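You operate a simulated robot arm through the tools that you are given. There is no shell and no other tool. Be economical: measure what you need, move in short steps, check, and stop when the job is done.

You are at the controls of a simulated robot arm. One attempt, no reset.

JOB
Move the full black spool to the caddy, wind the grey one, then put the clip back.
Fine: lever to free before the change, to drive after it; crank till the lamp lights; clip back in its cone's tip; the cone stays.
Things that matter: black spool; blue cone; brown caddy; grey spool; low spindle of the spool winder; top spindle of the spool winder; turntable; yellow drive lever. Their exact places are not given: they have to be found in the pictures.

The check looks at the end state, three seconds after you hand in, the way a careful person would. Anything else that was tipped, shoved, dropped, spilled or broken makes it a failure.

ROBOT AND FRAMES
A 7-joint arm with a two-finger parallel gripper on a trunk, on a base that drives. Base frame: it is fixed to the floor where the robot stands at the start and does not move with it; the origin is under the middle of the robot, x ahead of it, y to its left, z up. Lengths are in mm, angles in degrees, forces in N, time in s.
With the tool pointing down near the work surface it reaches from about 260 to 700 mm from the robot's upright axis, wherever it stands. Its first joint turns from -166.0 to 166.0 degrees. Places, roughly: blue cone (7x6x13 cm) [500, -100, 900]; low spindle of the spool winder [500, -100, 800]; top spindle of the spool winder [600, 100, 900]; turntable [600, -300, 900]; yellow drive lever [500, 100, 900]. Payload 1.57 kg.
The TCP is the grasp point between the finger pads, 30 mm short of the fingertips. In the tool frame z runs along the fingers and y along their closing line. Largest opening 80 mm; finger width 17, thickness 12; the body of the gripper, 40 by 82 mm, starts 80 mm behind the TCP.
Orientation is that of the tool frame in the base frame, as a unit quaternion [w, x, y, z]. With the fingers straight down and closing along the base's y, the tool's x points along the base's -x, its y along +y and its z along -z.

CONTROLS
- The arm moves only by the tool arm_command. Its argument "increments" is a list of rows, each a list of 7 numbers: the turn, a rotation vector about the tool's x, y, z in degrees, then the shift along the tool's x, y, z in mm, then the gripper command, from -1 (shut) to 1 (fully open), values between in proportion. In form: [[rx, ry, rz, x, y, z, grip], ...]. A call has 1 to 12 rows; each row shifts and turns the commanded pose from where the row before left it, along the tool's axes as they then stand. Rows are played at 5 a second. More than 50 mm and 8.6 degrees between two rows, or a gripper value outside its range, and nothing of the call is played. Where a pose cannot be reached the arm comes as near as it can. A force on the tool above 40 N (or 10 N above the force at the start of the call, whichever is more), or a blocked arm, ends the call early, and 0.2 s more pass. The fingers move at their own pace (about 72 mm/s each) and stop on an object; they squeeze with about 24 N. The grip force told is the motor's: it shows also when the fingers shut on nothing. Time passes only in rows, and 0.2 s behind the last, so rows that do not move let the fingers close. The reply holds the time, the measured pose of the TCP, the force on the tool along the base axes, the opening and the grip force, in the units named above and with some noise, with the torque about the TCP (base axes, N m) and any sound that the robot's microphone picked up.
- Cameras (640 x 400 px; columns grow to the right, rows downward): "scene" is now at [-11, 107.4, 1573.3]; the picture's right is [-0.34, -0.94, 0.00], its down [-0.65, 0.24, -0.72] and it looks along [0.68, -0.25, -0.69] (base axes); focal length 276 px, centre (320, 200). "wrist" rides on the gripper at [72, -7, -122] in the tool frame; the picture's right is [0.09, 1.00, 0.00], its down [-0.84, 0.08, -0.54] and it looks along [-0.54, 0.05, 0.84] (tool axes); focal length 238 px, centre (320, 200).
- snapshot(camera): a new picture of that camera. No time passes.
- move_column(by): slides the trunk up (or, below 0, down) by that many mm; the arm and the scene camera ride with it, the base frame stays. It gives what a move gives, with no picture.
- roll_base(legs): drives the robot by 1 to 6 legs, each [ahead, left, turn to the left] in mm, mm and degrees, along the robot's own axes; the way and the turn of a leg run together, so that a leg with both is an arc; at most 1500 mm and 180 degrees a leg. The arm and the cameras ride along, it lands a little off, and it stops where it bumps. It gives what a move gives.
- head_to(pan, tilt): turns the head with the scene camera to pan (to the left, within 86 degrees either way) and tilt (down, from -29 to 69), counted from straight ahead of the robot. It gives what a move gives.
- locate(camera, pixels): for up to 12 pixels [column, row] of the newest picture of that camera ("zoom" is the newest enlarged one), the place [x, y, z] in the base frame of the surface seen there, good to about 3 mm, but the place of the scene camera against the robot may be out by one fixed shift of up to 18 mm in any direction. No time passes.
- enlarge(camera, box): a new picture of the part [left, top, right, bottom] of that camera's present view, enlarged. No time passes.
- sign_off(): hands the job in; it is judged then, once.

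Go step by step. Measure first, check grasps and placings, and put right what went wrong. The budget is 80 turns and 52 pictures, counting those below and the enlarged ones. Unless the task says otherwise, let go and move clear before handing in, and close with one line.

The tools are called after "Emit:" as a command line: name --pt "numbers of a row" for each row, then --argument value for the rest, lists and objects as JSON in quotes. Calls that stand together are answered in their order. arm_command: Moves the arm, as the interface text tells. Its arguments: {"type":"object","properties":{"increments":{"type":"array","items":{"type":"array","items":{"type":"number"}}}},"required":["increments"]} The other tools are called the same way: move_column (by) slides the trunk up or down; roll_base (legs) drives the base; head_to (pan, tilt) turns the head that bears the scene camera; snapshot (camera) takes a picture; locate (camera, pixels) gives the place of the surface under pixels of a picture; enlarge (camera, box) takes an enlarged picture of a part of a camera's view; sign_off () hands the job in.

At the start:

```text
time_s: 0.0
position: [417.0, 136.9, 1288.6]
tcp_rot: [0.001, 0.0, 1.0, 0.0]
force: [0.8, -0.1, 0.1]
torque: [-0.01, -0.03, 0.03]
width: 79.9
gripper_force: 0.0
trunk travel left (down, up): [-375.0, 105.0]
robot x, y, heading: [-3.9, 0.9, 0.1]
head pan, tilt: [-20.1, 44.0]
```

scene: 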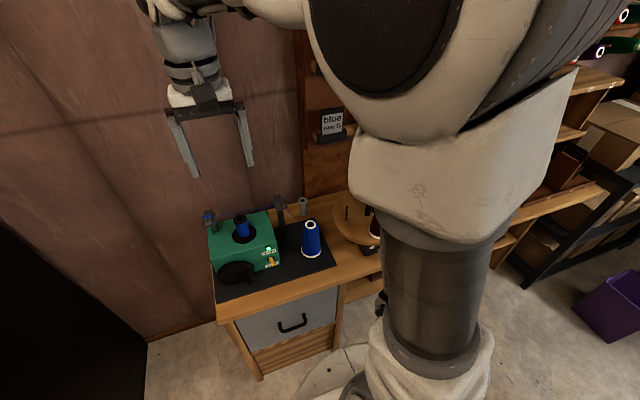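
wrist: 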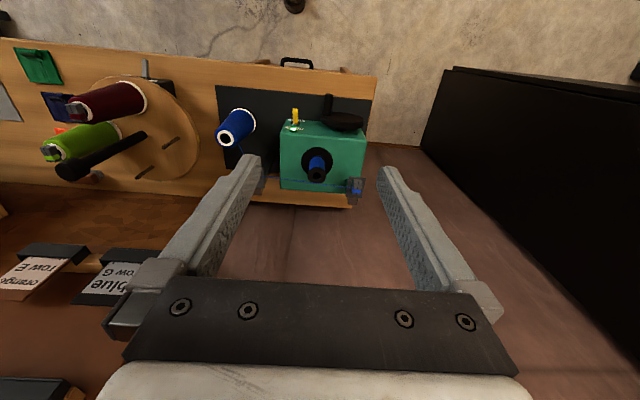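

The scene shows a green winder near (245,245), a blue cone at (311,238) and a turntable at (355,220). I'll enlarge both views.

Emit:
enlarge --camera "scene" --box '[190, 180, 390, 305]'

Emit:
enlarge --camera "wrist" --box '[200, 60, 400, 220]'

Emit:
enlarge --camera "wrist" --box '[0, 30, 220, 200]'

```text
3.20 times, centred on (290, 242) of scene
```

zoom: 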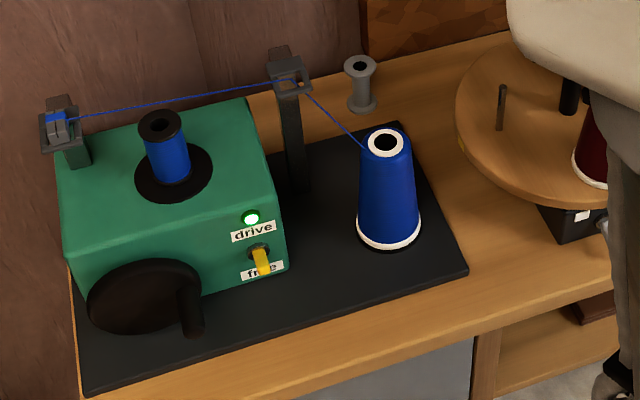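

```text
2.50 times, centred on (300, 140) of wrist
```

zoom: 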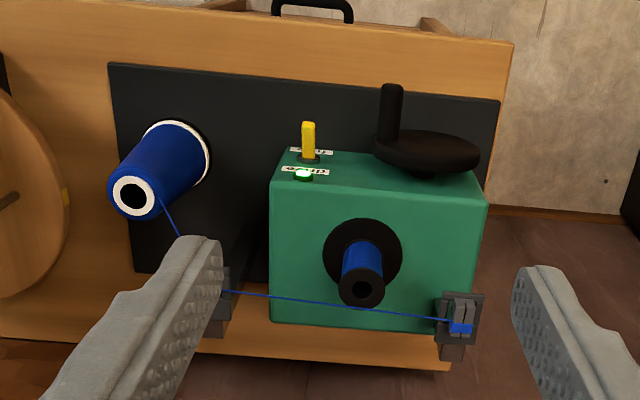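

```text
2.35 times, centred on (110, 115) of wrist
```

zoom: 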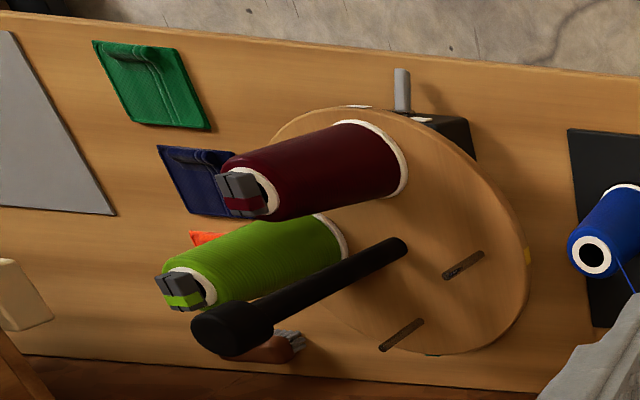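

The winder has the black-flanged blue spool on top with the lamp lit, the clip sits in a holder on its left, and the grey spool stands behind the cone. Next I'll find the caddy and read the wall signs.

Emit:
enlarge --camera "scene" --box '[300, 90, 360, 150]'

Emit:
head_to --pan -60 --tilt 35

Emit:
snapshot --camera "scene"

Emit:
snapshot --camera "wrist"

```text
6.67 times, centred on (330, 120) of scene
```

zoom: 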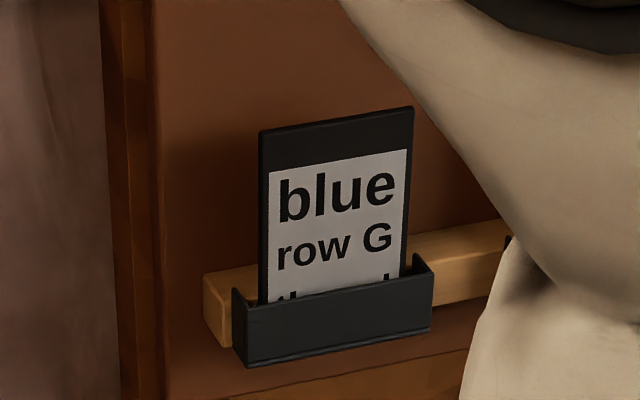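

```text
time_s: 1.1
position: [418.3, 136.6, 1289.5]
tcp_rot: [0.0, 0.0, 1.0, 0.0]
force: [-0.1, -0.2, 0.8]
torque: [0.02, 0.0, 0.0]
width: 80.1
gripper_force: 0.1
trunk travel left (down, up): [-375.0, 105.0]
robot x, y, heading: [2.1, -2.9, 0.3]
head pan, tilt: [-60.0, 35.0]
```

```text
45 pictures are left
```

scene: 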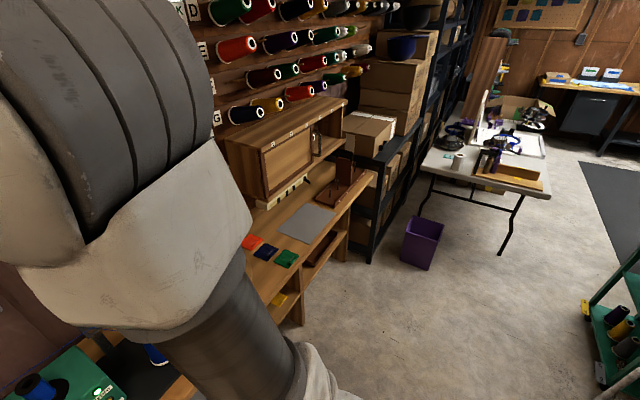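

```text
44 pictures are left
```

wrist: 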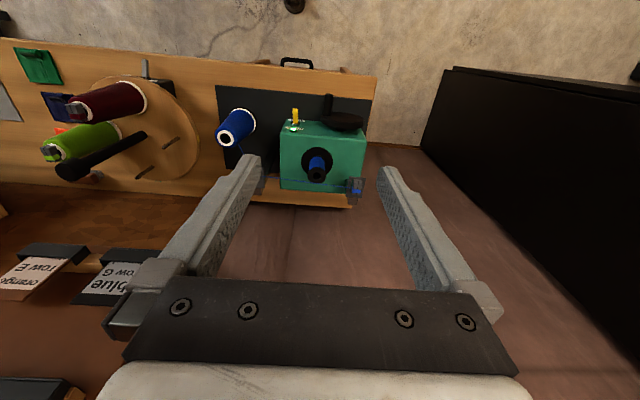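

There's a brown object at (345,180) on the far end of the counter. I'll enlarge it and the green rack on the right.

Emit:
enlarge --camera "scene" --box '[220, 100, 420, 280]'

Emit:
locate --camera "scene" --pixels '[[345, 175], [340, 190], [325, 195], [307, 220], [40, 385], [620, 320]]'

Emit:
head_to --pan -84 --tilt 40

Emit:
snapshot --camera "scene"

```text
2.22 times, centred on (320, 190) of scene
```

zoom: 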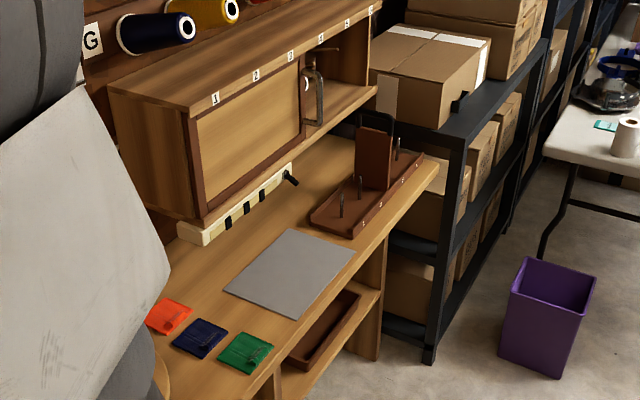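

```text
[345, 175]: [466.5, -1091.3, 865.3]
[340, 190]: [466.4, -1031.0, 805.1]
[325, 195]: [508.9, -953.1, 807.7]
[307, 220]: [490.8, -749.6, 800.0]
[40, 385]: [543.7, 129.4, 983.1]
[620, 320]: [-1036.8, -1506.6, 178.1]
```

```text
time_s: 1.9
position: [416.4, 138.1, 1289.8]
tcp_rot: [0.0, 0.0, 1.0, 0.0]
force: [-0.2, 0.2, -0.3]
torque: [-0.04, -0.01, -0.01]
width: 80.1
gripper_force: 0.0
trunk travel left (down, up): [-375.0, 105.0]
robot x, y, heading: [-1.8, 1.2, -0.0]
head pan, tilt: [-84.0, 40.0]
```

```text
42 pictures are left
```

scene: 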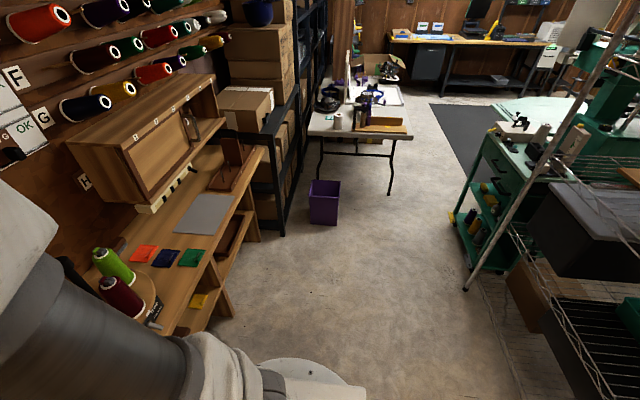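

The caddy is the brown tray with pegs at about (470,-1030,805). Now back to the winder for detailed measurement.

Emit:
enlarge --camera "scene" --box '[0, 60, 60, 180]'

Emit:
head_to --pan -12 --tilt 50

Emit:
snapshot --camera "scene"

```text
3.33 times, centred on (30, 120) of scene
```

zoom: 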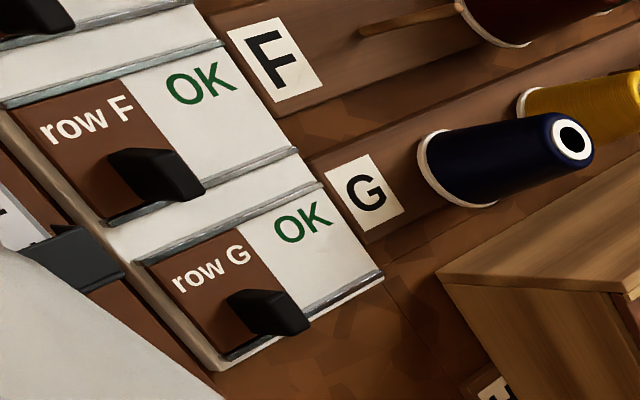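

```text
time_s: 3.4
position: [416.0, 137.2, 1289.3]
tcp_rot: [0.0, 0.0, 1.0, -0.001]
force: [0.0, -0.5, -0.3]
torque: [-0.06, 0.0, -0.01]
width: 80.0
gripper_force: 0.1
trunk travel left (down, up): [-375.0, 105.0]
robot x, y, heading: [0.6, 0.4, -0.0]
head pan, tilt: [-12.0, 50.0]
```

```text
40 pictures are left
```

scene: 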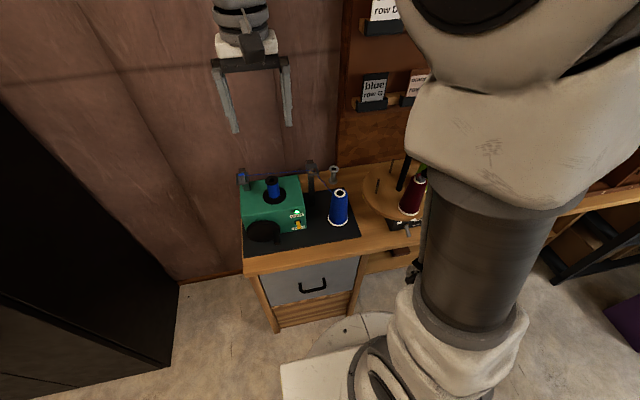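

Emit:
enlarge --camera "scene" --box '[230, 150, 370, 260]'

```text
3.64 times, centred on (300, 205) of scene
```

zoom: 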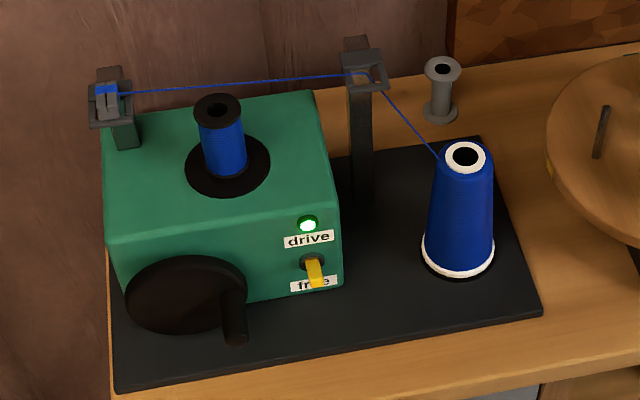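

Emit:
locate --camera "zoom" --pixels '[[218, 97], [217, 110], [218, 150], [310, 239], [311, 258], [315, 284], [307, 221], [235, 335], [231, 300], [466, 145], [440, 62], [107, 88]]'

Emit:
locate --camera "zoom" --pixels '[[105, 110], [92, 125], [130, 120], [180, 260], [150, 225], [335, 285], [440, 115], [463, 265], [362, 60], [575, 280], [110, 72], [315, 272]]'

```text
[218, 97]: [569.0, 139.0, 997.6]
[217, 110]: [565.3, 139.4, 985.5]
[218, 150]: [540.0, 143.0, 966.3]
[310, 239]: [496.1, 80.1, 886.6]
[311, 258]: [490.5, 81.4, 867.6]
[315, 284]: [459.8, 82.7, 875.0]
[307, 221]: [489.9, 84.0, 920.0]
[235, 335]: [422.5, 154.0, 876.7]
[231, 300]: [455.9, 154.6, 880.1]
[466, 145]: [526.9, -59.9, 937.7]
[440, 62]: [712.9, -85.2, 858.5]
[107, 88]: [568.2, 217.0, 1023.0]
```

```text
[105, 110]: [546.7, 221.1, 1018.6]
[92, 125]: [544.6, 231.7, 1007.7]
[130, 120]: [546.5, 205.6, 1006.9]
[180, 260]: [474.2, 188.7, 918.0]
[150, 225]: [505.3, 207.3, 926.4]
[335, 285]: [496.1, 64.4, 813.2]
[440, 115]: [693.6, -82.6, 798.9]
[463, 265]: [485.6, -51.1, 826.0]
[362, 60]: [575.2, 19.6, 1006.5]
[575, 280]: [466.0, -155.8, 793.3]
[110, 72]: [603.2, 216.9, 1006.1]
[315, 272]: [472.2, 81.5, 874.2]
```

Positions are roughly known. Now I'll bring the wrist camera down in front of the winder to view its front face, the lever and the crank.

Emit:
arm_command --pt "0 0 0 30 -3 30 1" --pt "0 0 0 30 -3 30 1" --pt "0 0 0 30 -3 35 1" --pt "0 0 0 7 -3 45 1" --pt "0 0 0 0 -3 45 1" --pt "0 0 0 0 -4 45 1" --pt "0 0 0 0 -4 45 1" --pt "0 0 0 0 -4 45 1" --pt "0 -8 0 0 0 0 1" --pt "0 -8 0 0 0 0 1" --pt "0 -8 0 0 0 0 1" --pt "0 -8 0 0 0 0 1"

Emit:
snapshot --camera "wrist"

```text
time_s: 6.0
position: [365.0, 135.5, 964.3]
tcp_rot: [0.277, 0.0, 0.961, -0.001]
force: [-0.6, -0.4, 0.7]
torque: [-0.03, -0.01, 0.0]
width: 80.2
gripper_force: 0.0
out of reach, approached as far as the arm can: row 10, 11, 12
trunk travel left (down, up): [-375.0, 105.0]
robot x, y, heading: [-0.4, -3.2, -0.0]
head pan, tilt: [-12.0, 50.0]
```

```text
38 pictures are left
```

wrist: 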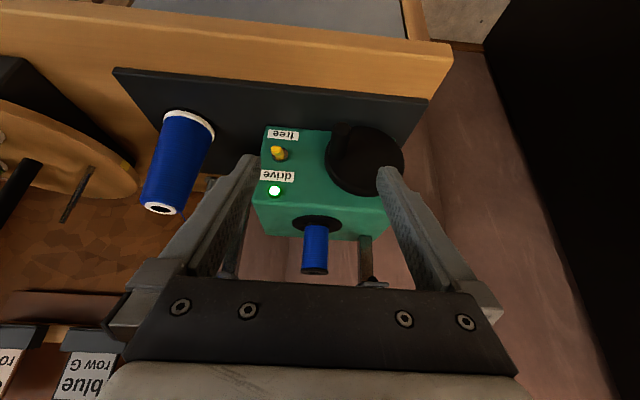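

Emit:
enlarge --camera "wrist" --box '[240, 100, 420, 212]'

Emit:
locate --camera "zoom" --pixels '[[150, 110], [135, 182], [130, 250], [125, 305], [340, 130], [440, 215], [140, 190], [400, 60], [80, 100], [360, 100], [440, 300], [570, 220]]'

Emit:
locate --camera "wrist" --pixels '[[315, 228], [315, 245], [314, 262], [315, 271], [160, 208], [420, 60], [268, 130], [286, 160], [292, 155], [266, 150], [316, 222], [300, 217]]'

```text
3.56 times, centred on (330, 156) of wrist
```

zoom: 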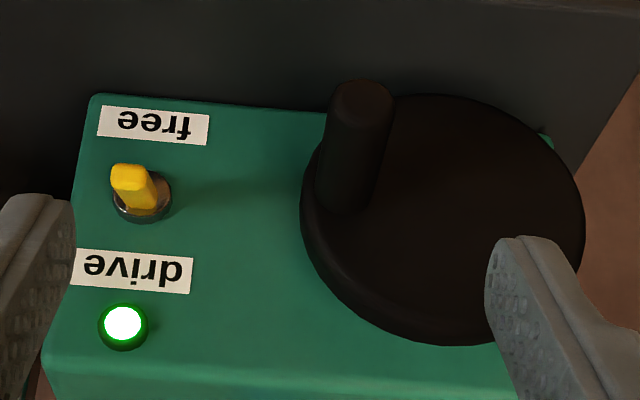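

```text
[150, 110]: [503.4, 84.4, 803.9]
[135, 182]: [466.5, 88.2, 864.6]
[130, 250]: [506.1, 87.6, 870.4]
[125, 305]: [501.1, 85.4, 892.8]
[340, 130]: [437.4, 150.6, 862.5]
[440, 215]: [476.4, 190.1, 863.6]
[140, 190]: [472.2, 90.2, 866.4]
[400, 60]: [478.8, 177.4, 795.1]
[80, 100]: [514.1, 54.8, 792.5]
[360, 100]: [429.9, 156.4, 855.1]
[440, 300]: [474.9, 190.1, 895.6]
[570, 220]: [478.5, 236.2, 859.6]
```

```text
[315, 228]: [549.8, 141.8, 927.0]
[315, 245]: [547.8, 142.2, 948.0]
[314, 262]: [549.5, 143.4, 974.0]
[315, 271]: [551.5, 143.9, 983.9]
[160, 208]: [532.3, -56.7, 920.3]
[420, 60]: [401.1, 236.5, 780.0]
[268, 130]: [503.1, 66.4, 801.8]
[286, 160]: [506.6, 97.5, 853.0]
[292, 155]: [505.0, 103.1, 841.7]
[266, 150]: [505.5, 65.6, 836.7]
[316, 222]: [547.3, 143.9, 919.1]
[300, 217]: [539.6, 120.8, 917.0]
```

In the upside-down view the lever tip (zoom 130,178) sits above its pivot, toward "drive", so it has to be pushed down to "free". I'll level the tool to straight down and close the fingers.

Emit:
arm_command --pt "0 8 0 0 0 0 0" --pt "0 8 0 0 0 0 -1" --pt "0 8 0 0 0 0 -1" --pt "0 8 0 0 0 0 -1" --pt "0 0 0 0 0 0 -1"

```text
time_s: 7.2
position: [365.2, 135.5, 965.1]
tcp_rot: [-0.001, -0.001, 1.0, 0.0]
force: [0.3, 0.4, -1.1]
torque: [0.02, 0.02, -0.02]
width: 0.0
gripper_force: 21.4
trunk travel left (down, up): [-375.0, 105.0]
robot x, y, heading: [2.5, -0.4, 0.1]
head pan, tilt: [-12.0, 50.0]
```

Emit:
arm_command --pt "0 0 0 -33 -16 0 -1" --pt "0 0 0 -33 -16 0 -1" --pt "0 0 0 -33 -15 0 -1" --pt "0 0 0 0 0 25 -1" --pt "0 0 0 0 0 20 -1" --pt "0 0 0 0 0 0 -1"

Emit:
snapshot --camera "wrist"

```text
time_s: 8.6
position: [465.2, 86.4, 919.0]
tcp_rot: [0.0, 0.001, 1.0, -0.001]
force: [0.2, 0.3, -1.0]
torque: [-0.02, 0.0, 0.02]
width: 0.0
gripper_force: 21.6
trunk travel left (down, up): [-375.0, 105.0]
robot x, y, heading: [2.2, -1.6, -0.3]
head pan, tilt: [-12.0, 50.0]
```

```text
36 pictures are left
```

wrist: 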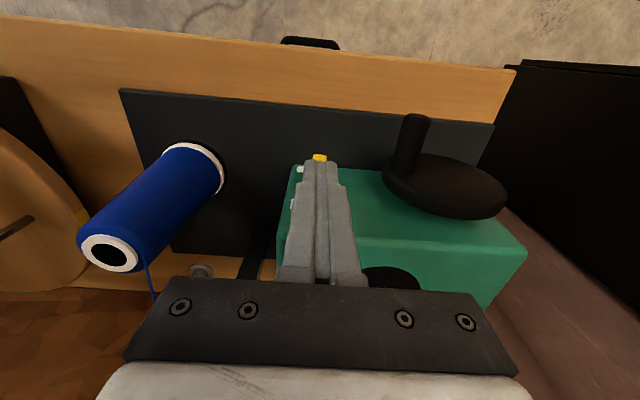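

The lever is aligned beneath the fingertips at (320,158). I'll push it down gently.

Emit:
arm_command --pt "0 0 0 0 0 15 -1" --pt "0 0 0 0 0 10 -1" --pt "0 0 0 0 0 8 -1" --pt "0 0 0 0 0 7 -1" --pt "0 0 0 0 0 7 -1" --pt "0 0 0 0 0 7 -1" --pt "0 0 0 0 0 6 -1" --pt "0 0 0 0 0 0 -1"

Emit:
snapshot --camera "wrist"

```text
time_s: 10.4
position: [464.3, 87.9, 859.6]
tcp_rot: [0.002, 0.0, 1.0, 0.0]
force: [-2.8, -1.3, 21.4]
torque: [0.0, -0.11, 0.01]
width: 0.1
gripper_force: 20.6
trunk travel left (down, up): [-375.0, 105.0]
robot x, y, heading: [-2.0, -1.3, 0.0]
head pan, tilt: [-12.0, 50.0]
```

```text
35 pictures are left
```

wrist: 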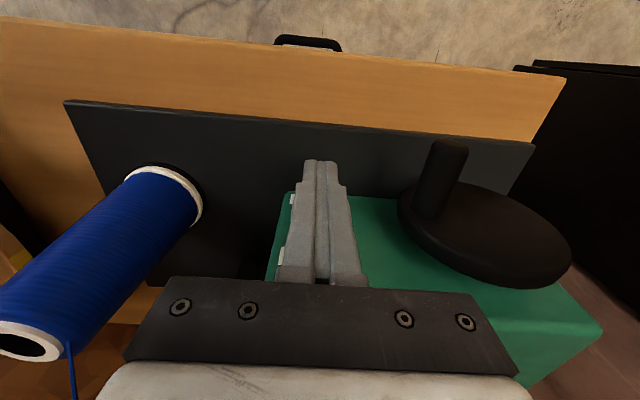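

21 N now, probably the stop. I'll back off and look at the lever.

Emit:
arm_command --pt "0 0 0 0 0 -30 -1" --pt "0 0 0 20 0 -45 -1" --pt "0 0 0 35 15 -20 0" --pt "0 0 0 40 15 0 1"

Emit:
enlarge --camera "scene" --box '[230, 150, 370, 260]'

Emit:
enlarge --camera "wrist" --box '[160, 40, 480, 240]'

```text
time_s: 11.4
position: [368.3, 118.0, 954.6]
tcp_rot: [0.0, 0.0, 1.0, 0.0]
force: [-0.3, 0.3, 0.0]
torque: [0.02, 0.0, -0.06]
width: 78.3
gripper_force: 0.3
trunk travel left (down, up): [-375.0, 105.0]
robot x, y, heading: [0.6, 1.0, -0.0]
head pan, tilt: [-12.0, 50.0]
```

```text
3.64 times, centred on (300, 205) of scene
```

zoom: 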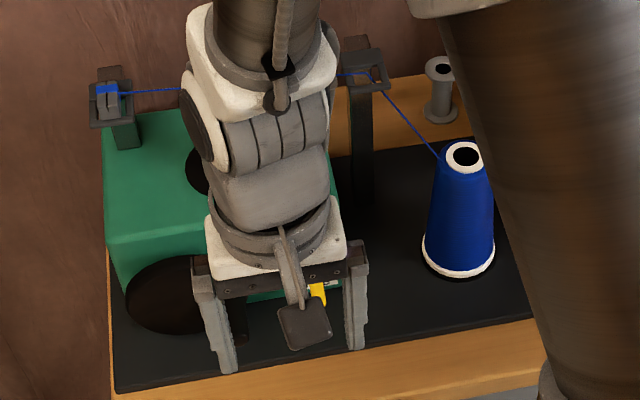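

```text
2.00 times, centred on (320, 140) of wrist
```

zoom: 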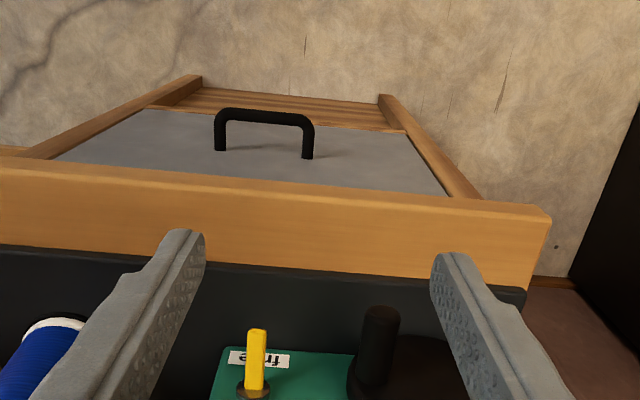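

Emit:
locate --camera "zoom" --pixels '[[257, 333], [255, 380], [380, 312], [376, 370], [282, 360]]'

```text
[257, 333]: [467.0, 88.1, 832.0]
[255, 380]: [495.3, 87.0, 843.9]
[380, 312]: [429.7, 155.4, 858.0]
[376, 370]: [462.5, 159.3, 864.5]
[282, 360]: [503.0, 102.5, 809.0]
```

The lever tip is now at z 832, so it's on "free". Next I'll hover near the black spool to measure it.

Emit:
arm_command --pt "0 0 0 0 0 -40 1" --pt "0 0 0 0 0 -40 1" --pt "0 0 0 -30 8 -25 1" --pt "0 0 0 -40 9 0 1" --pt "0 0 0 -40 9 0 1" --pt "0 0 0 -20 0 0 1" --pt "0 0 0 0 0 0 1"

Emit:
snapshot --camera "wrist"

```text
time_s: 13.0
position: [498.9, 143.4, 1058.8]
tcp_rot: [0.0, 0.0, 1.0, 0.0]
force: [-0.3, 0.7, -0.5]
torque: [0.01, 0.0, 0.01]
width: 79.9
gripper_force: 0.1
trunk travel left (down, up): [-375.0, 105.0]
robot x, y, heading: [-0.8, -2.4, -0.0]
head pan, tilt: [-12.0, 50.0]
```

```text
32 pictures are left
```

wrist: 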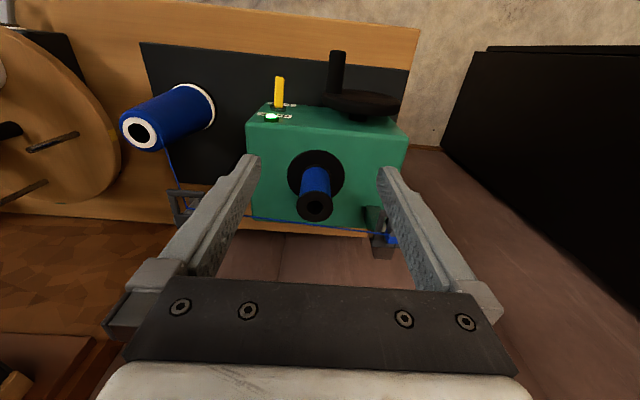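

Emit:
locate --camera "wrist" --pixels '[[300, 206], [331, 205], [316, 196], [316, 217], [315, 208], [316, 173], [300, 160], [300, 222], [350, 229], [392, 239], [375, 210], [141, 132]]'

Emit:
enlarge --camera "wrist" --box '[270, 140, 410, 260]'

```text
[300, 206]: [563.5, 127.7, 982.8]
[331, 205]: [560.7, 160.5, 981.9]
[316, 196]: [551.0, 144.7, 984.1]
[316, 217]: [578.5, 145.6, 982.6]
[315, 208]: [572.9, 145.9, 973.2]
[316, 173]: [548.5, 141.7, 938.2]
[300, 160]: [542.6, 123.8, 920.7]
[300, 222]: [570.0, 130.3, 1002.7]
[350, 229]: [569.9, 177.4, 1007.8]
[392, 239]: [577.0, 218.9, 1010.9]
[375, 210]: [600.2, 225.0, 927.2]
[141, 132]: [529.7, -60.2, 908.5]
```

```text
3.33 times, centred on (340, 200) of wrist
```

zoom: 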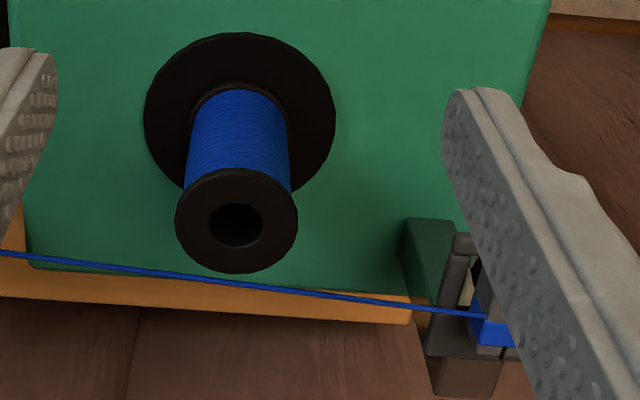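

The spool axis is at about (565,144), top z 983, with the clip holder clear of the fingers. I'll partly close the fingers, go over and descend.

Emit:
arm_command --pt "0 0 0 -33 0 0 0.4" --pt "0 0 0 -33 0 0 0.4" --pt "0 0 0 0 0 20 0.4" --pt "0 0 0 0 0 25 0.4" --pt "0 0 0 0 0 25 0.4" --pt "0 0 0 0 0 22 0.4" --pt "0 0 0 0 0 0 0.4"

Emit:
snapshot --camera "wrist"

```text
time_s: 14.6
position: [565.2, 144.9, 966.9]
tcp_rot: [0.0, 0.0, 1.0, 0.0]
force: [-0.3, -0.2, 0.0]
torque: [-0.02, -0.04, 0.0]
width: 55.8
gripper_force: 0.1
trunk travel left (down, up): [-375.0, 105.0]
robot x, y, heading: [-1.2, 1.4, -0.3]
head pan, tilt: [-12.0, 50.0]
```

```text
30 pictures are left
```

wrist: 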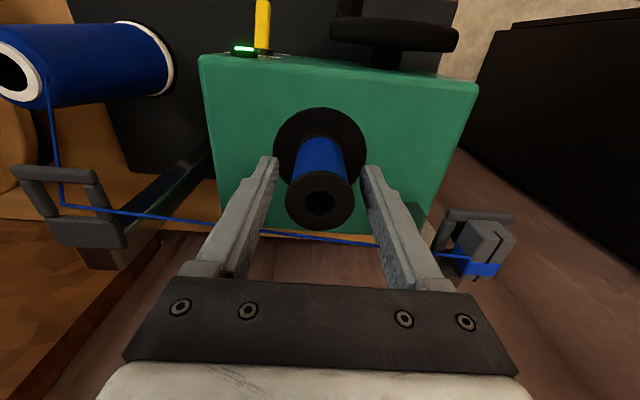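

Emit:
arm_command --pt "0 0 0 0 0 0 -1" --pt "0 0 0 0 0 0 -1" --pt "0 0 0 0 0 0 -1" --pt "0 0 0 0 0 -10 -1" --pt "0 0 0 0 0 -15 -1" --pt "0 0 0 0 0 -20 -1" --pt "0 0 0 0 0 -25 -1" --pt "0 0 0 0 0 -30 -1"

Emit:
snapshot --camera "wrist"

```text
time_s: 16.4
position: [563.7, 144.5, 1067.7]
tcp_rot: [0.0, 0.0, 1.0, 0.0]
force: [0.0, -0.3, 0.4]
torque: [-0.01, -0.05, -0.03]
width: 31.6
gripper_force: 24.2
trunk travel left (down, up): [-375.0, 105.0]
robot x, y, heading: [-0.1, 0.3, 0.1]
head pan, tilt: [-12.0, 50.0]
```

```text
29 pictures are left
```

wrist: 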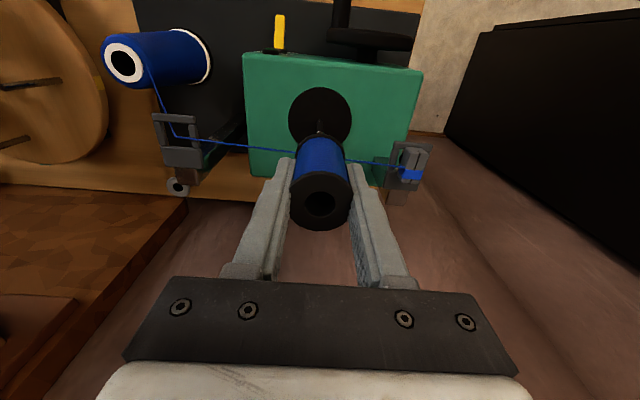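

The spool came off cleanly. I'll raise and retract the arm, then drive toward the caddy.

Emit:
arm_command --pt "0 0 0 0 0 -35 -1" --pt "0 0 0 20 0 -35 -1" --pt "0 0 0 40 0 -20 -1" --pt "0 0 0 45 0 0 -1" --pt "0 0 0 45 0 0 -1" --pt "0 0 0 45 0 0 -1" --pt "0 0 0 40 0 0 -1"

Emit:
roll_base --legs '[[0, -400, 0], [0, -400, 0]]'

Emit:
head_to --pan -20 --tilt 50

Emit:
snapshot --camera "scene"

```text
time_s: 18.0
position: [328.2, 145.1, 1156.5]
tcp_rot: [-0.001, 0.0, 1.0, 0.0]
force: [1.1, -0.1, 0.2]
torque: [0.01, -0.03, 0.0]
width: 31.7
gripper_force: 24.0
trunk travel left (down, up): [-375.0, 105.0]
robot x, y, heading: [-5.3, 0.9, -0.3]
head pan, tilt: [-12.0, 50.0]
```

```text
time_s: 24.7
position: [329.8, -657.2, 1156.5]
tcp_rot: [0.001, -0.002, 1.0, 0.0]
force: [0.2, -0.2, -1.2]
torque: [0.01, 0.0, 0.03]
width: 31.7
gripper_force: 23.6
trunk travel left (down, up): [-375.0, 105.0]
robot x, y, heading: [-0.1, -802.2, 0.2]
head pan, tilt: [-12.0, 50.0]
```

```text
time_s: 25.4
position: [329.5, -656.2, 1157.1]
tcp_rot: [0.0, -0.003, 1.0, 0.001]
force: [0.0, -0.4, 0.5]
torque: [-0.01, -0.01, -0.05]
width: 31.6
gripper_force: 24.1
trunk travel left (down, up): [-375.0, 105.0]
robot x, y, heading: [1.1, -799.0, 0.4]
head pan, tilt: [-20.0, 50.0]
```

```text
28 pictures are left
```

scene: 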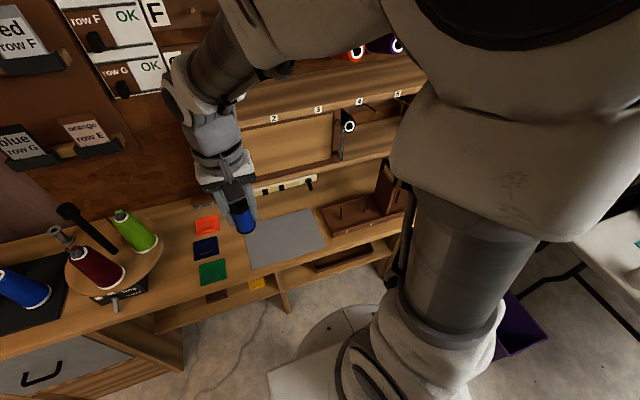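

The caddy at (365,215) is partly hidden by the shoulder. I'll use the wrist camera over it.

Emit:
arm_command --pt "0 0 0 0 -45 0 -1" --pt "0 0 0 0 -45 0 -1" --pt "0 0 0 0 -45 0 -1" --pt "0 0 0 0 -45 0 -1" --pt "0 0 0 0 -45 0 -1" --pt "0 0 0 0 -45 0 -1" --pt "0 0 0 0 -45 15 -1" --pt "0 0 0 0 -30 20 -1" --pt "0 0 0 0 0 20 -1"

Emit:
snapshot --camera "wrist"

```text
time_s: 27.4
position: [330.8, -1002.5, 1099.4]
tcp_rot: [0.001, -0.002, 1.0, 0.0]
force: [0.3, 0.5, 0.1]
torque: [-0.02, 0.0, -0.01]
width: 31.8
gripper_force: 23.4
trunk travel left (down, up): [-375.0, 105.0]
robot x, y, heading: [-0.2, -802.3, 0.2]
head pan, tilt: [-20.0, 50.0]
```

```text
27 pictures are left
```

wrist: 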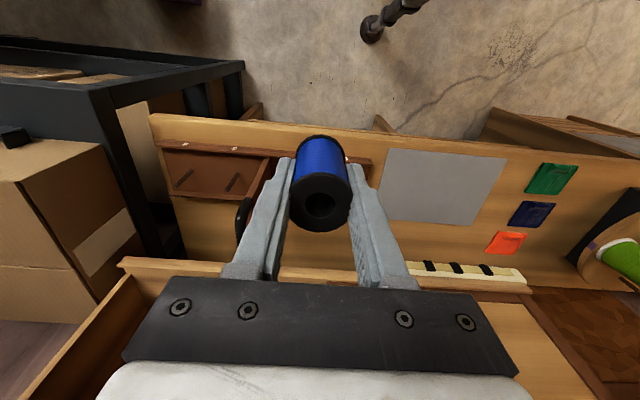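

Emit:
arm_command --pt "0 0 0 0 40 0 -1" --pt "0 0 0 0 40 0 -1"

Emit:
enlarge --camera "wrist" --box '[100, 100, 330, 250]'

Emit:
enlarge --camera "scene" --box '[240, 90, 420, 270]'

```text
time_s: 28.0
position: [330.3, -921.5, 1100.1]
tcp_rot: [0.0, -0.002, 1.0, 0.0]
force: [-0.2, 0.7, 0.2]
torque: [-0.01, 0.0, -0.02]
width: 31.5
gripper_force: 23.8
trunk travel left (down, up): [-375.0, 105.0]
robot x, y, heading: [2.1, -800.7, 0.3]
head pan, tilt: [-20.0, 50.0]
```

```text
2.67 times, centred on (215, 175) of wrist
```

zoom: 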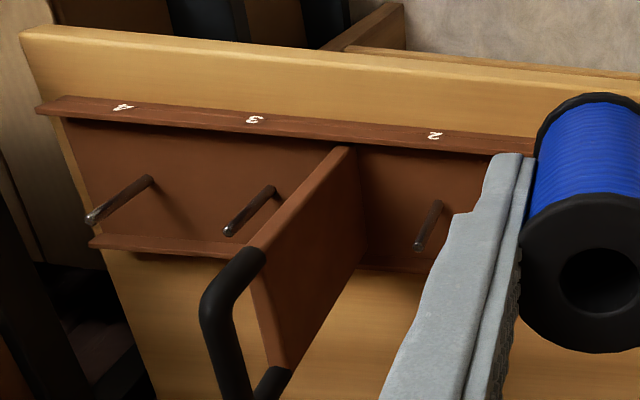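

```text
2.22 times, centred on (330, 180) of scene
```

zoom: 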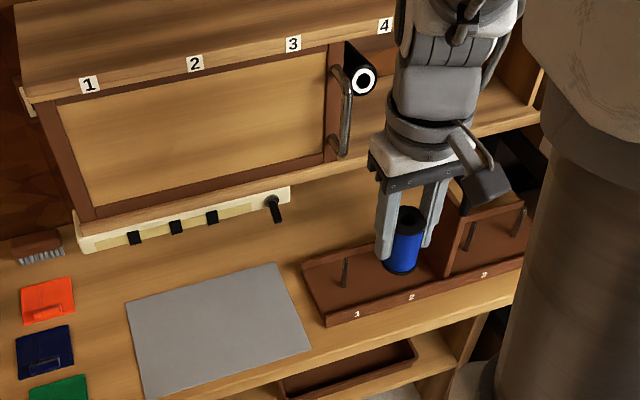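

The caddy has four empty pegs, and peg 1 is farthest from the handle divider. I'll measure the pegs with both cameras.

Emit:
locate --camera "zoom" --pixels '[[344, 261], [344, 286], [357, 313], [411, 297], [468, 246], [472, 225], [306, 262], [328, 318]]'

Emit:
arm_command --pt "0 0 0 0 45 0 -1" --pt "0 0 0 0 45 0 -1" --pt "0 0 0 0 45 0 -1" --pt "0 0 0 0 0 0 -1"

Emit:
snapshot --camera "wrist"

```text
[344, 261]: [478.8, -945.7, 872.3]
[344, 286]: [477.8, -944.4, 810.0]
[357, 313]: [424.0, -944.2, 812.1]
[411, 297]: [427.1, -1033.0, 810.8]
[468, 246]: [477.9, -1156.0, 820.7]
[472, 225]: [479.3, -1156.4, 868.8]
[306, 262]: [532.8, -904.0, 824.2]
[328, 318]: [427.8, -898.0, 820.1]
```

```text
time_s: 29.0
position: [329.6, -785.3, 1100.6]
tcp_rot: [0.0, -0.003, 1.0, 0.0]
force: [1.1, -0.1, -0.7]
torque: [-0.03, -0.02, -0.03]
width: 31.2
gripper_force: 23.9
trunk travel left (down, up): [-375.0, 105.0]
robot x, y, heading: [-3.5, -803.5, 0.1]
head pan, tilt: [-20.0, 50.0]
```

```text
24 pictures are left
```

wrist: 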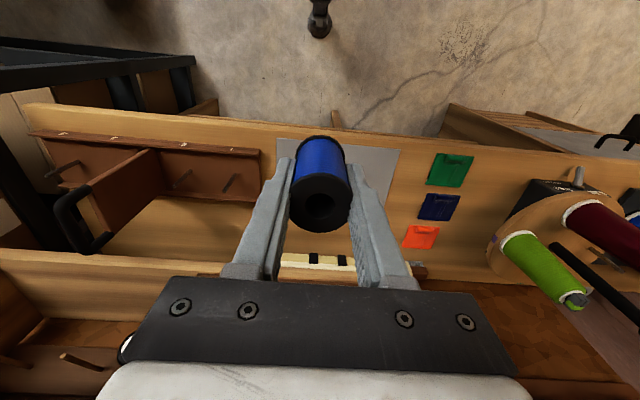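

Emit:
enlarge --camera "wrist" --box '[150, 140, 270, 215]'

```text
5.33 times, centred on (210, 178) of wrist
```

zoom: 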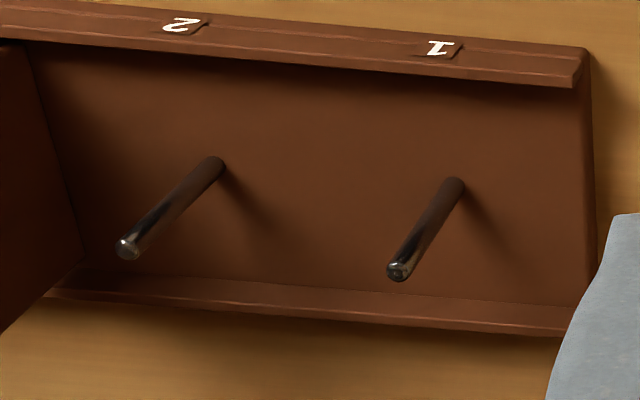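

Emit:
locate --camera "zoom" --pixels '[[399, 271], [402, 264], [454, 185], [430, 225], [127, 250], [214, 165], [500, 200], [500, 310], [440, 48]]'

```text
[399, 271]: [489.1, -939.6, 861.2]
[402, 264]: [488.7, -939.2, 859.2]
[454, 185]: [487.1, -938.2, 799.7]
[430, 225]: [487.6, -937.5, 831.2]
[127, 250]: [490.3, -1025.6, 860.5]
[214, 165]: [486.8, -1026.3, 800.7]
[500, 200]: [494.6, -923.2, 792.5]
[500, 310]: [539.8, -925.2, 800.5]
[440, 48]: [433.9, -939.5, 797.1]
```

Emit:
locate --camera "wrist" --pixels '[[40, 258], [150, 275], [30, 275], [210, 278], [292, 206], [348, 206], [320, 176], [320, 230], [75, 205], [100, 245], [125, 345], [310, 262]]'

```text
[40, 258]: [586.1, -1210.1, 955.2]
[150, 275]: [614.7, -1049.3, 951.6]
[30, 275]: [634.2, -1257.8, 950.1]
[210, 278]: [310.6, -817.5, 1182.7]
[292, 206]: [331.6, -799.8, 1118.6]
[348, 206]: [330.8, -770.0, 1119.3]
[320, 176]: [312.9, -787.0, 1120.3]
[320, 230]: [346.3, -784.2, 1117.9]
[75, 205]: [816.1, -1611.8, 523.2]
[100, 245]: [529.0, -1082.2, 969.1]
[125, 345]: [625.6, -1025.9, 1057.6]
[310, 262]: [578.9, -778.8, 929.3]
```

Peg 1's axis is near (490,-940) with its top at z 862, the spool is centred on the TCP, and the cabinet front is at x≥580. I'll move to a hover just short of the peg.

Emit:
arm_command --pt "0 0 0 0 -40 0 -1" --pt "0 0 0 0 -40 0 -1" --pt "0 0 0 0 -40 0 -1" --pt "0 0 0 -30 -35 0 -1" --pt "0 0 0 -40 0 10 -1" --pt "0 0 0 -40 0 20 -1" --pt "0 0 0 -30 0 30 -1" --pt "0 0 0 0 0 40 -1" --pt "0 0 0 0 0 30 -1" --pt "0 0 0 0 0 0 -1"

Emit:
enlarge --camera "wrist" --box '[240, 100, 400, 240]'

```text
time_s: 31.2
position: [471.5, -943.1, 971.0]
tcp_rot: [0.0, -0.002, 1.0, 0.0]
force: [-0.4, -0.2, -1.2]
torque: [0.02, 0.0, 0.01]
width: 31.7
gripper_force: 23.4
trunk travel left (down, up): [-375.0, 105.0]
robot x, y, heading: [-1.8, -798.0, 0.5]
head pan, tilt: [-20.0, 50.0]
```

```text
2.86 times, centred on (320, 170) of wrist
```

zoom: 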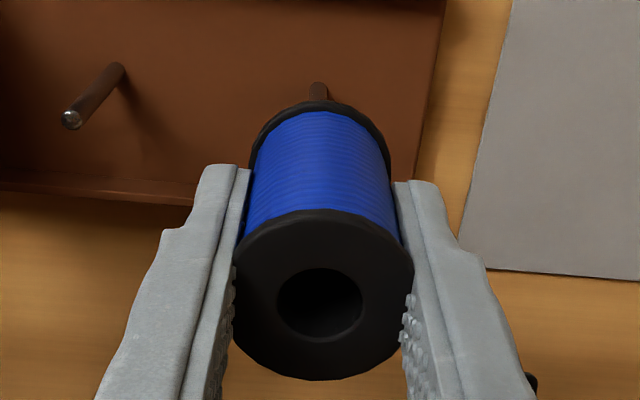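

Emit:
locate --camera "zoom" --pixels '[[318, 90], [310, 92], [327, 92], [70, 119], [118, 70], [319, 225], [319, 372], [240, 295], [409, 295]]'

```text
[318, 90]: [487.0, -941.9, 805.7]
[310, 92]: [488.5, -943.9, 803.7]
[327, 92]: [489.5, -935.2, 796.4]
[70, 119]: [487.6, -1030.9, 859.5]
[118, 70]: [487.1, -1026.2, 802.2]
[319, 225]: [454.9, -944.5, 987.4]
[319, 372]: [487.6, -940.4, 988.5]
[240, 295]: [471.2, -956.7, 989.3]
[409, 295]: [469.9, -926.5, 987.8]
```

The peg centre is about (491,-940.5) and the spool centre (471,-941.6). I'll shift by +19.5, +1 and lower onto the peg.

Emit:
arm_command --pt "0 0 0 -19.5 1.2 0 -1" --pt "0 0 0 0 0 25 -1" --pt "0 0 0 0 0 25 -1" --pt "0 0 0 0 0 10 -1" --pt "0 0 0 0 0 10 -1" --pt "0 0 0 0 0 10 -1" --pt "0 0 0 0 0 0 -1"

```text
time_s: 32.8
position: [489.3, -939.3, 892.3]
tcp_rot: [0.001, -0.001, 1.0, 0.0]
force: [0.5, -0.5, -0.7]
torque: [0.02, -0.02, 0.05]
width: 31.5
gripper_force: 24.1
trunk travel left (down, up): [-375.0, 105.0]
robot x, y, heading: [-2.8, -802.8, 0.3]
head pan, tilt: [-20.0, 50.0]
```

No contact with the spool bottom below the peg top, so it's threaded on. I'll continue lowering.

Emit:
arm_command --pt "0 0 0 0 0 15 -1" --pt "0 0 0 0 0 15 -1" --pt "0 0 0 0 0 8 -1" --pt "0 0 0 0 0 4 -1" --pt "0 0 0 0 0 4 -1" --pt "0 0 0 0 0 0 -1"

Emit:
snapshot --camera "wrist"

```text
time_s: 34.2
position: [491.0, -939.3, 844.9]
tcp_rot: [0.0, -0.001, 1.0, 0.0]
force: [-0.8, 0.7, -0.7]
torque: [0.01, 0.01, 0.02]
width: 31.7
gripper_force: 23.4
trunk travel left (down, up): [-375.0, 105.0]
robot x, y, heading: [-0.4, -804.1, 0.1]
head pan, tilt: [-20.0, 50.0]
```

```text
21 pictures are left
```

wrist: 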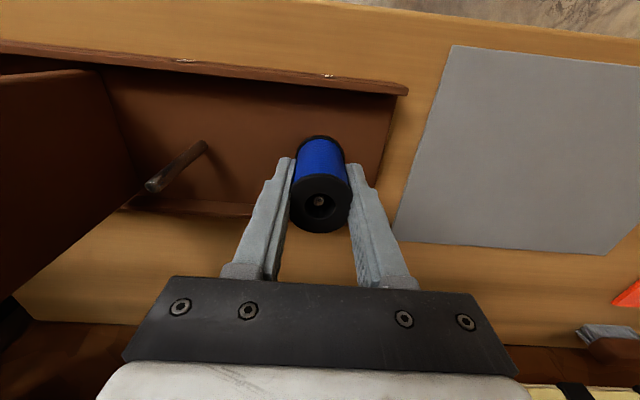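

The peg shows in the hole at (320,200). I'll lower to contact.

Emit:
arm_command --pt "0 0 0 0 0 3 -1" --pt "0 0 0 0 0 3 -1" --pt "0 0 0 0 0 3 -1" --pt "0 0 0 0 0 0 -1"

```text
time_s: 35.2
position: [490.3, -940.0, 837.4]
tcp_rot: [0.001, -0.002, 1.0, -0.001]
force: [2.4, -1.7, 18.6]
torque: [-0.01, -0.1, 0.0]
width: 31.7
gripper_force: 24.3
trunk travel left (down, up): [-375.0, 105.0]
robot x, y, heading: [-0.3, -803.5, 0.2]
head pan, tilt: [-20.0, 50.0]
```

It's seated. Now I'll release and lift clear.

Emit:
arm_command --pt "0 0 0 0 0 -1.5 -1" --pt "0 0 0 0 0 0 0.3" --pt "0 0 0 0 0 0 0.3" --pt "0 0 0 0 0 -20 0.3" --pt "0 0 0 0 0 -35 0.3" --pt "0 0 0 0 0 -40 0.3" --pt "0 0 0 20 0 -40 0.3" --pt "0 0 0 45 0 -40 0.3" --pt "0 0 0 45 0 -40 0.3" --pt "0 0 0 45 0 -40 0.3"

Emit:
snapshot --camera "wrist"

```text
refused: row 8 steps farther than a row can; nothing moved
```

```text
20 pictures are left
```

wrist: 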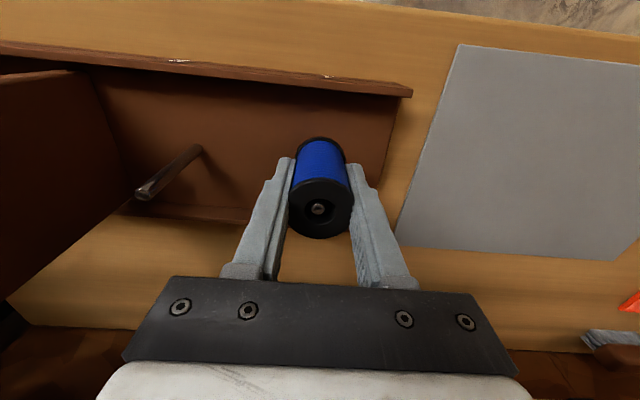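

The call was refused because one step was too long. I'll send it again with smaller steps.

Emit:
arm_command --pt "0 0 0 0 0 -1.5 -1" --pt "0 0 0 0 0 0 0.3" --pt "0 0 0 0 0 0 0.3" --pt "0 0 0 0 0 -20 0.3" --pt "0 0 0 0 0 -35 0.3" --pt "0 0 0 0 0 -40 0.3" --pt "0 0 0 20 0 -40 0.3" --pt "0 0 0 35 0 -30 0.3" --pt "0 0 0 35 0 -30 0.3" --pt "0 0 0 35 0 -30 0.3" --pt "0 0 0 35 0 -30 0.3"

Emit:
snapshot --camera "wrist"

```text
time_s: 37.6
position: [329.3, -940.4, 1092.9]
tcp_rot: [0.0, -0.003, 1.0, 0.0]
force: [0.6, 0.5, -0.2]
torque: [0.0, 0.01, -0.02]
width: 52.1
gripper_force: 0.1
trunk travel left (down, up): [-375.0, 105.0]
robot x, y, heading: [1.3, -803.5, 0.6]
head pan, tilt: [-20.0, 50.0]
```

```text
19 pictures are left
```

wrist: 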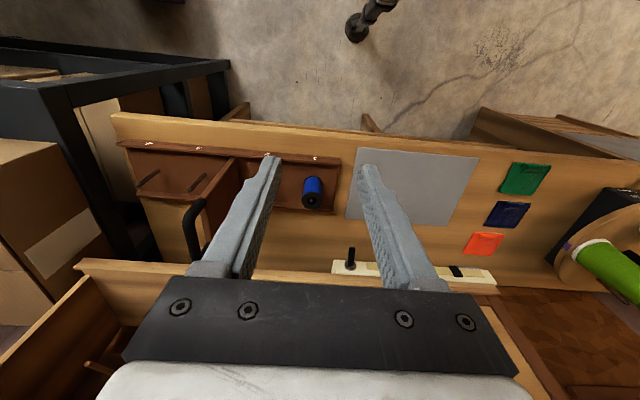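

The black spool stands on peg 1 at (312,190). Driving back to the winder, and a little closer for the grey spool.

Emit:
roll_base --legs '[[0, 400, 0], [0, 404, 0], [50, 0, 0]]'

Emit:
head_to --pan -12 --tilt 50

Emit:
arm_command --pt "0 0 0 -40 10 0 0.4" --pt "0 0 0 -40 10 0 0.4" --pt "0 0 0 -40 10 0 0.4" --pt "0 0 0 -40 10 0 0.4" --pt "0 0 0 -40 10 0 0.4" --pt "0 0 0 0 0 0 0.4"

Emit:
snapshot --camera "wrist"

```text
time_s: 44.9
position: [374.4, -140.6, 1092.3]
tcp_rot: [0.0, -0.001, 1.0, 0.0]
force: [-0.4, -0.1, -0.5]
torque: [-0.02, 0.03, -0.05]
width: 51.9
gripper_force: 0.1
trunk travel left (down, up): [-375.0, 105.0]
robot x, y, heading: [48.6, -2.1, 0.3]
head pan, tilt: [-20.0, 50.0]
```

```text
time_s: 45.6
position: [374.7, -139.7, 1093.3]
tcp_rot: [0.0, -0.002, 1.0, 0.0]
force: [0.0, 0.1, 0.4]
torque: [0.0, 0.02, -0.01]
width: 52.1
gripper_force: 0.0
trunk travel left (down, up): [-375.0, 105.0]
robot x, y, heading: [48.3, 1.7, 0.2]
head pan, tilt: [-12.0, 50.0]
```

```text
time_s: 47.0
position: [575.5, -88.3, 1093.7]
tcp_rot: [-0.001, -0.002, 1.0, 0.0]
force: [-0.3, -0.5, -0.6]
torque: [-0.02, 0.01, 0.01]
width: 56.1
gripper_force: 0.0
trunk travel left (down, up): [-375.0, 105.0]
robot x, y, heading: [45.1, -4.5, 0.1]
head pan, tilt: [-12.0, 50.0]
```

```text
18 pictures are left
```

wrist: 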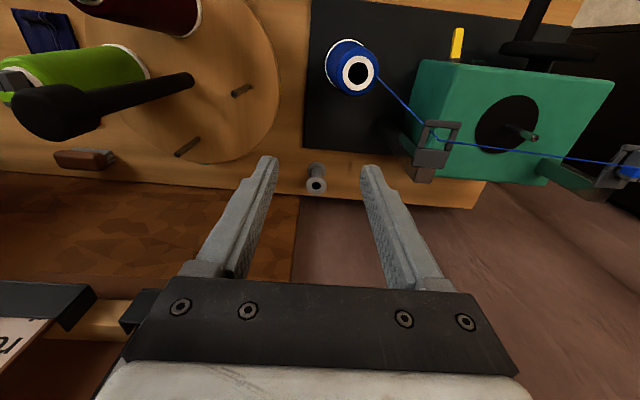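

Emit:
locate --camera "wrist" --pixels '[[308, 185], [325, 185], [316, 178], [316, 192], [316, 168], [316, 186], [535, 137], [515, 125], [350, 62], [357, 75], [440, 130], [190, 85]]'

Emit:
enlarge --camera "wrist" --box '[290, 150, 345, 205]'

```text
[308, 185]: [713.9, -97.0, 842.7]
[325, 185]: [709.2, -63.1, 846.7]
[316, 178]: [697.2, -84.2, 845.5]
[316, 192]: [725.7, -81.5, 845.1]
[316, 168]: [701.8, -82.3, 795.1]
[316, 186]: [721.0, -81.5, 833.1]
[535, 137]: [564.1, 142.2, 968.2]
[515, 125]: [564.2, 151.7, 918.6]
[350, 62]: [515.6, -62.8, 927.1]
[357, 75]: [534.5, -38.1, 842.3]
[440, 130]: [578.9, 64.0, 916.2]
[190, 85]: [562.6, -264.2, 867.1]
```

```text
7.27 times, centred on (318, 178) of wrist
```

zoom: 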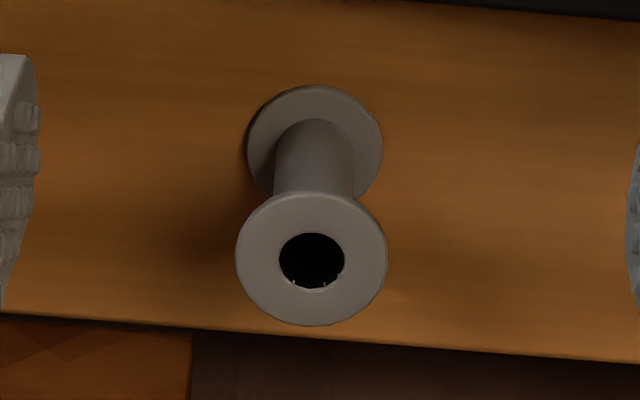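

Emit:
locate --camera "wrist" --pixels '[[316, 205], [316, 230], [270, 215], [320, 265], [60, 320], [120, 310], [110, 345], [140, 300]]'

Emit:
locate --camera "zoom" --pixels '[[311, 95], [265, 160], [370, 160], [312, 260], [245, 260], [378, 260], [312, 200], [312, 318]]'

```text
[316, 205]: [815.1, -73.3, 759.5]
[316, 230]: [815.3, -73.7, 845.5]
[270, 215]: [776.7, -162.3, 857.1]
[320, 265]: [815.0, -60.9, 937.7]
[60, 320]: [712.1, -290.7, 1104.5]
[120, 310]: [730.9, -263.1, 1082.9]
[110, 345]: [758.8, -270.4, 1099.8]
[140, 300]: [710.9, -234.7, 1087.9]
```

```text
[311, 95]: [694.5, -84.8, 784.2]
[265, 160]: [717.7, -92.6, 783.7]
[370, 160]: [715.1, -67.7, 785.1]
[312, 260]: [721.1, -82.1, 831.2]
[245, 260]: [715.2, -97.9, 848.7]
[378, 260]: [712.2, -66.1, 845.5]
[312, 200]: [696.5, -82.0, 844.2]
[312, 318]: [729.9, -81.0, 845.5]
```

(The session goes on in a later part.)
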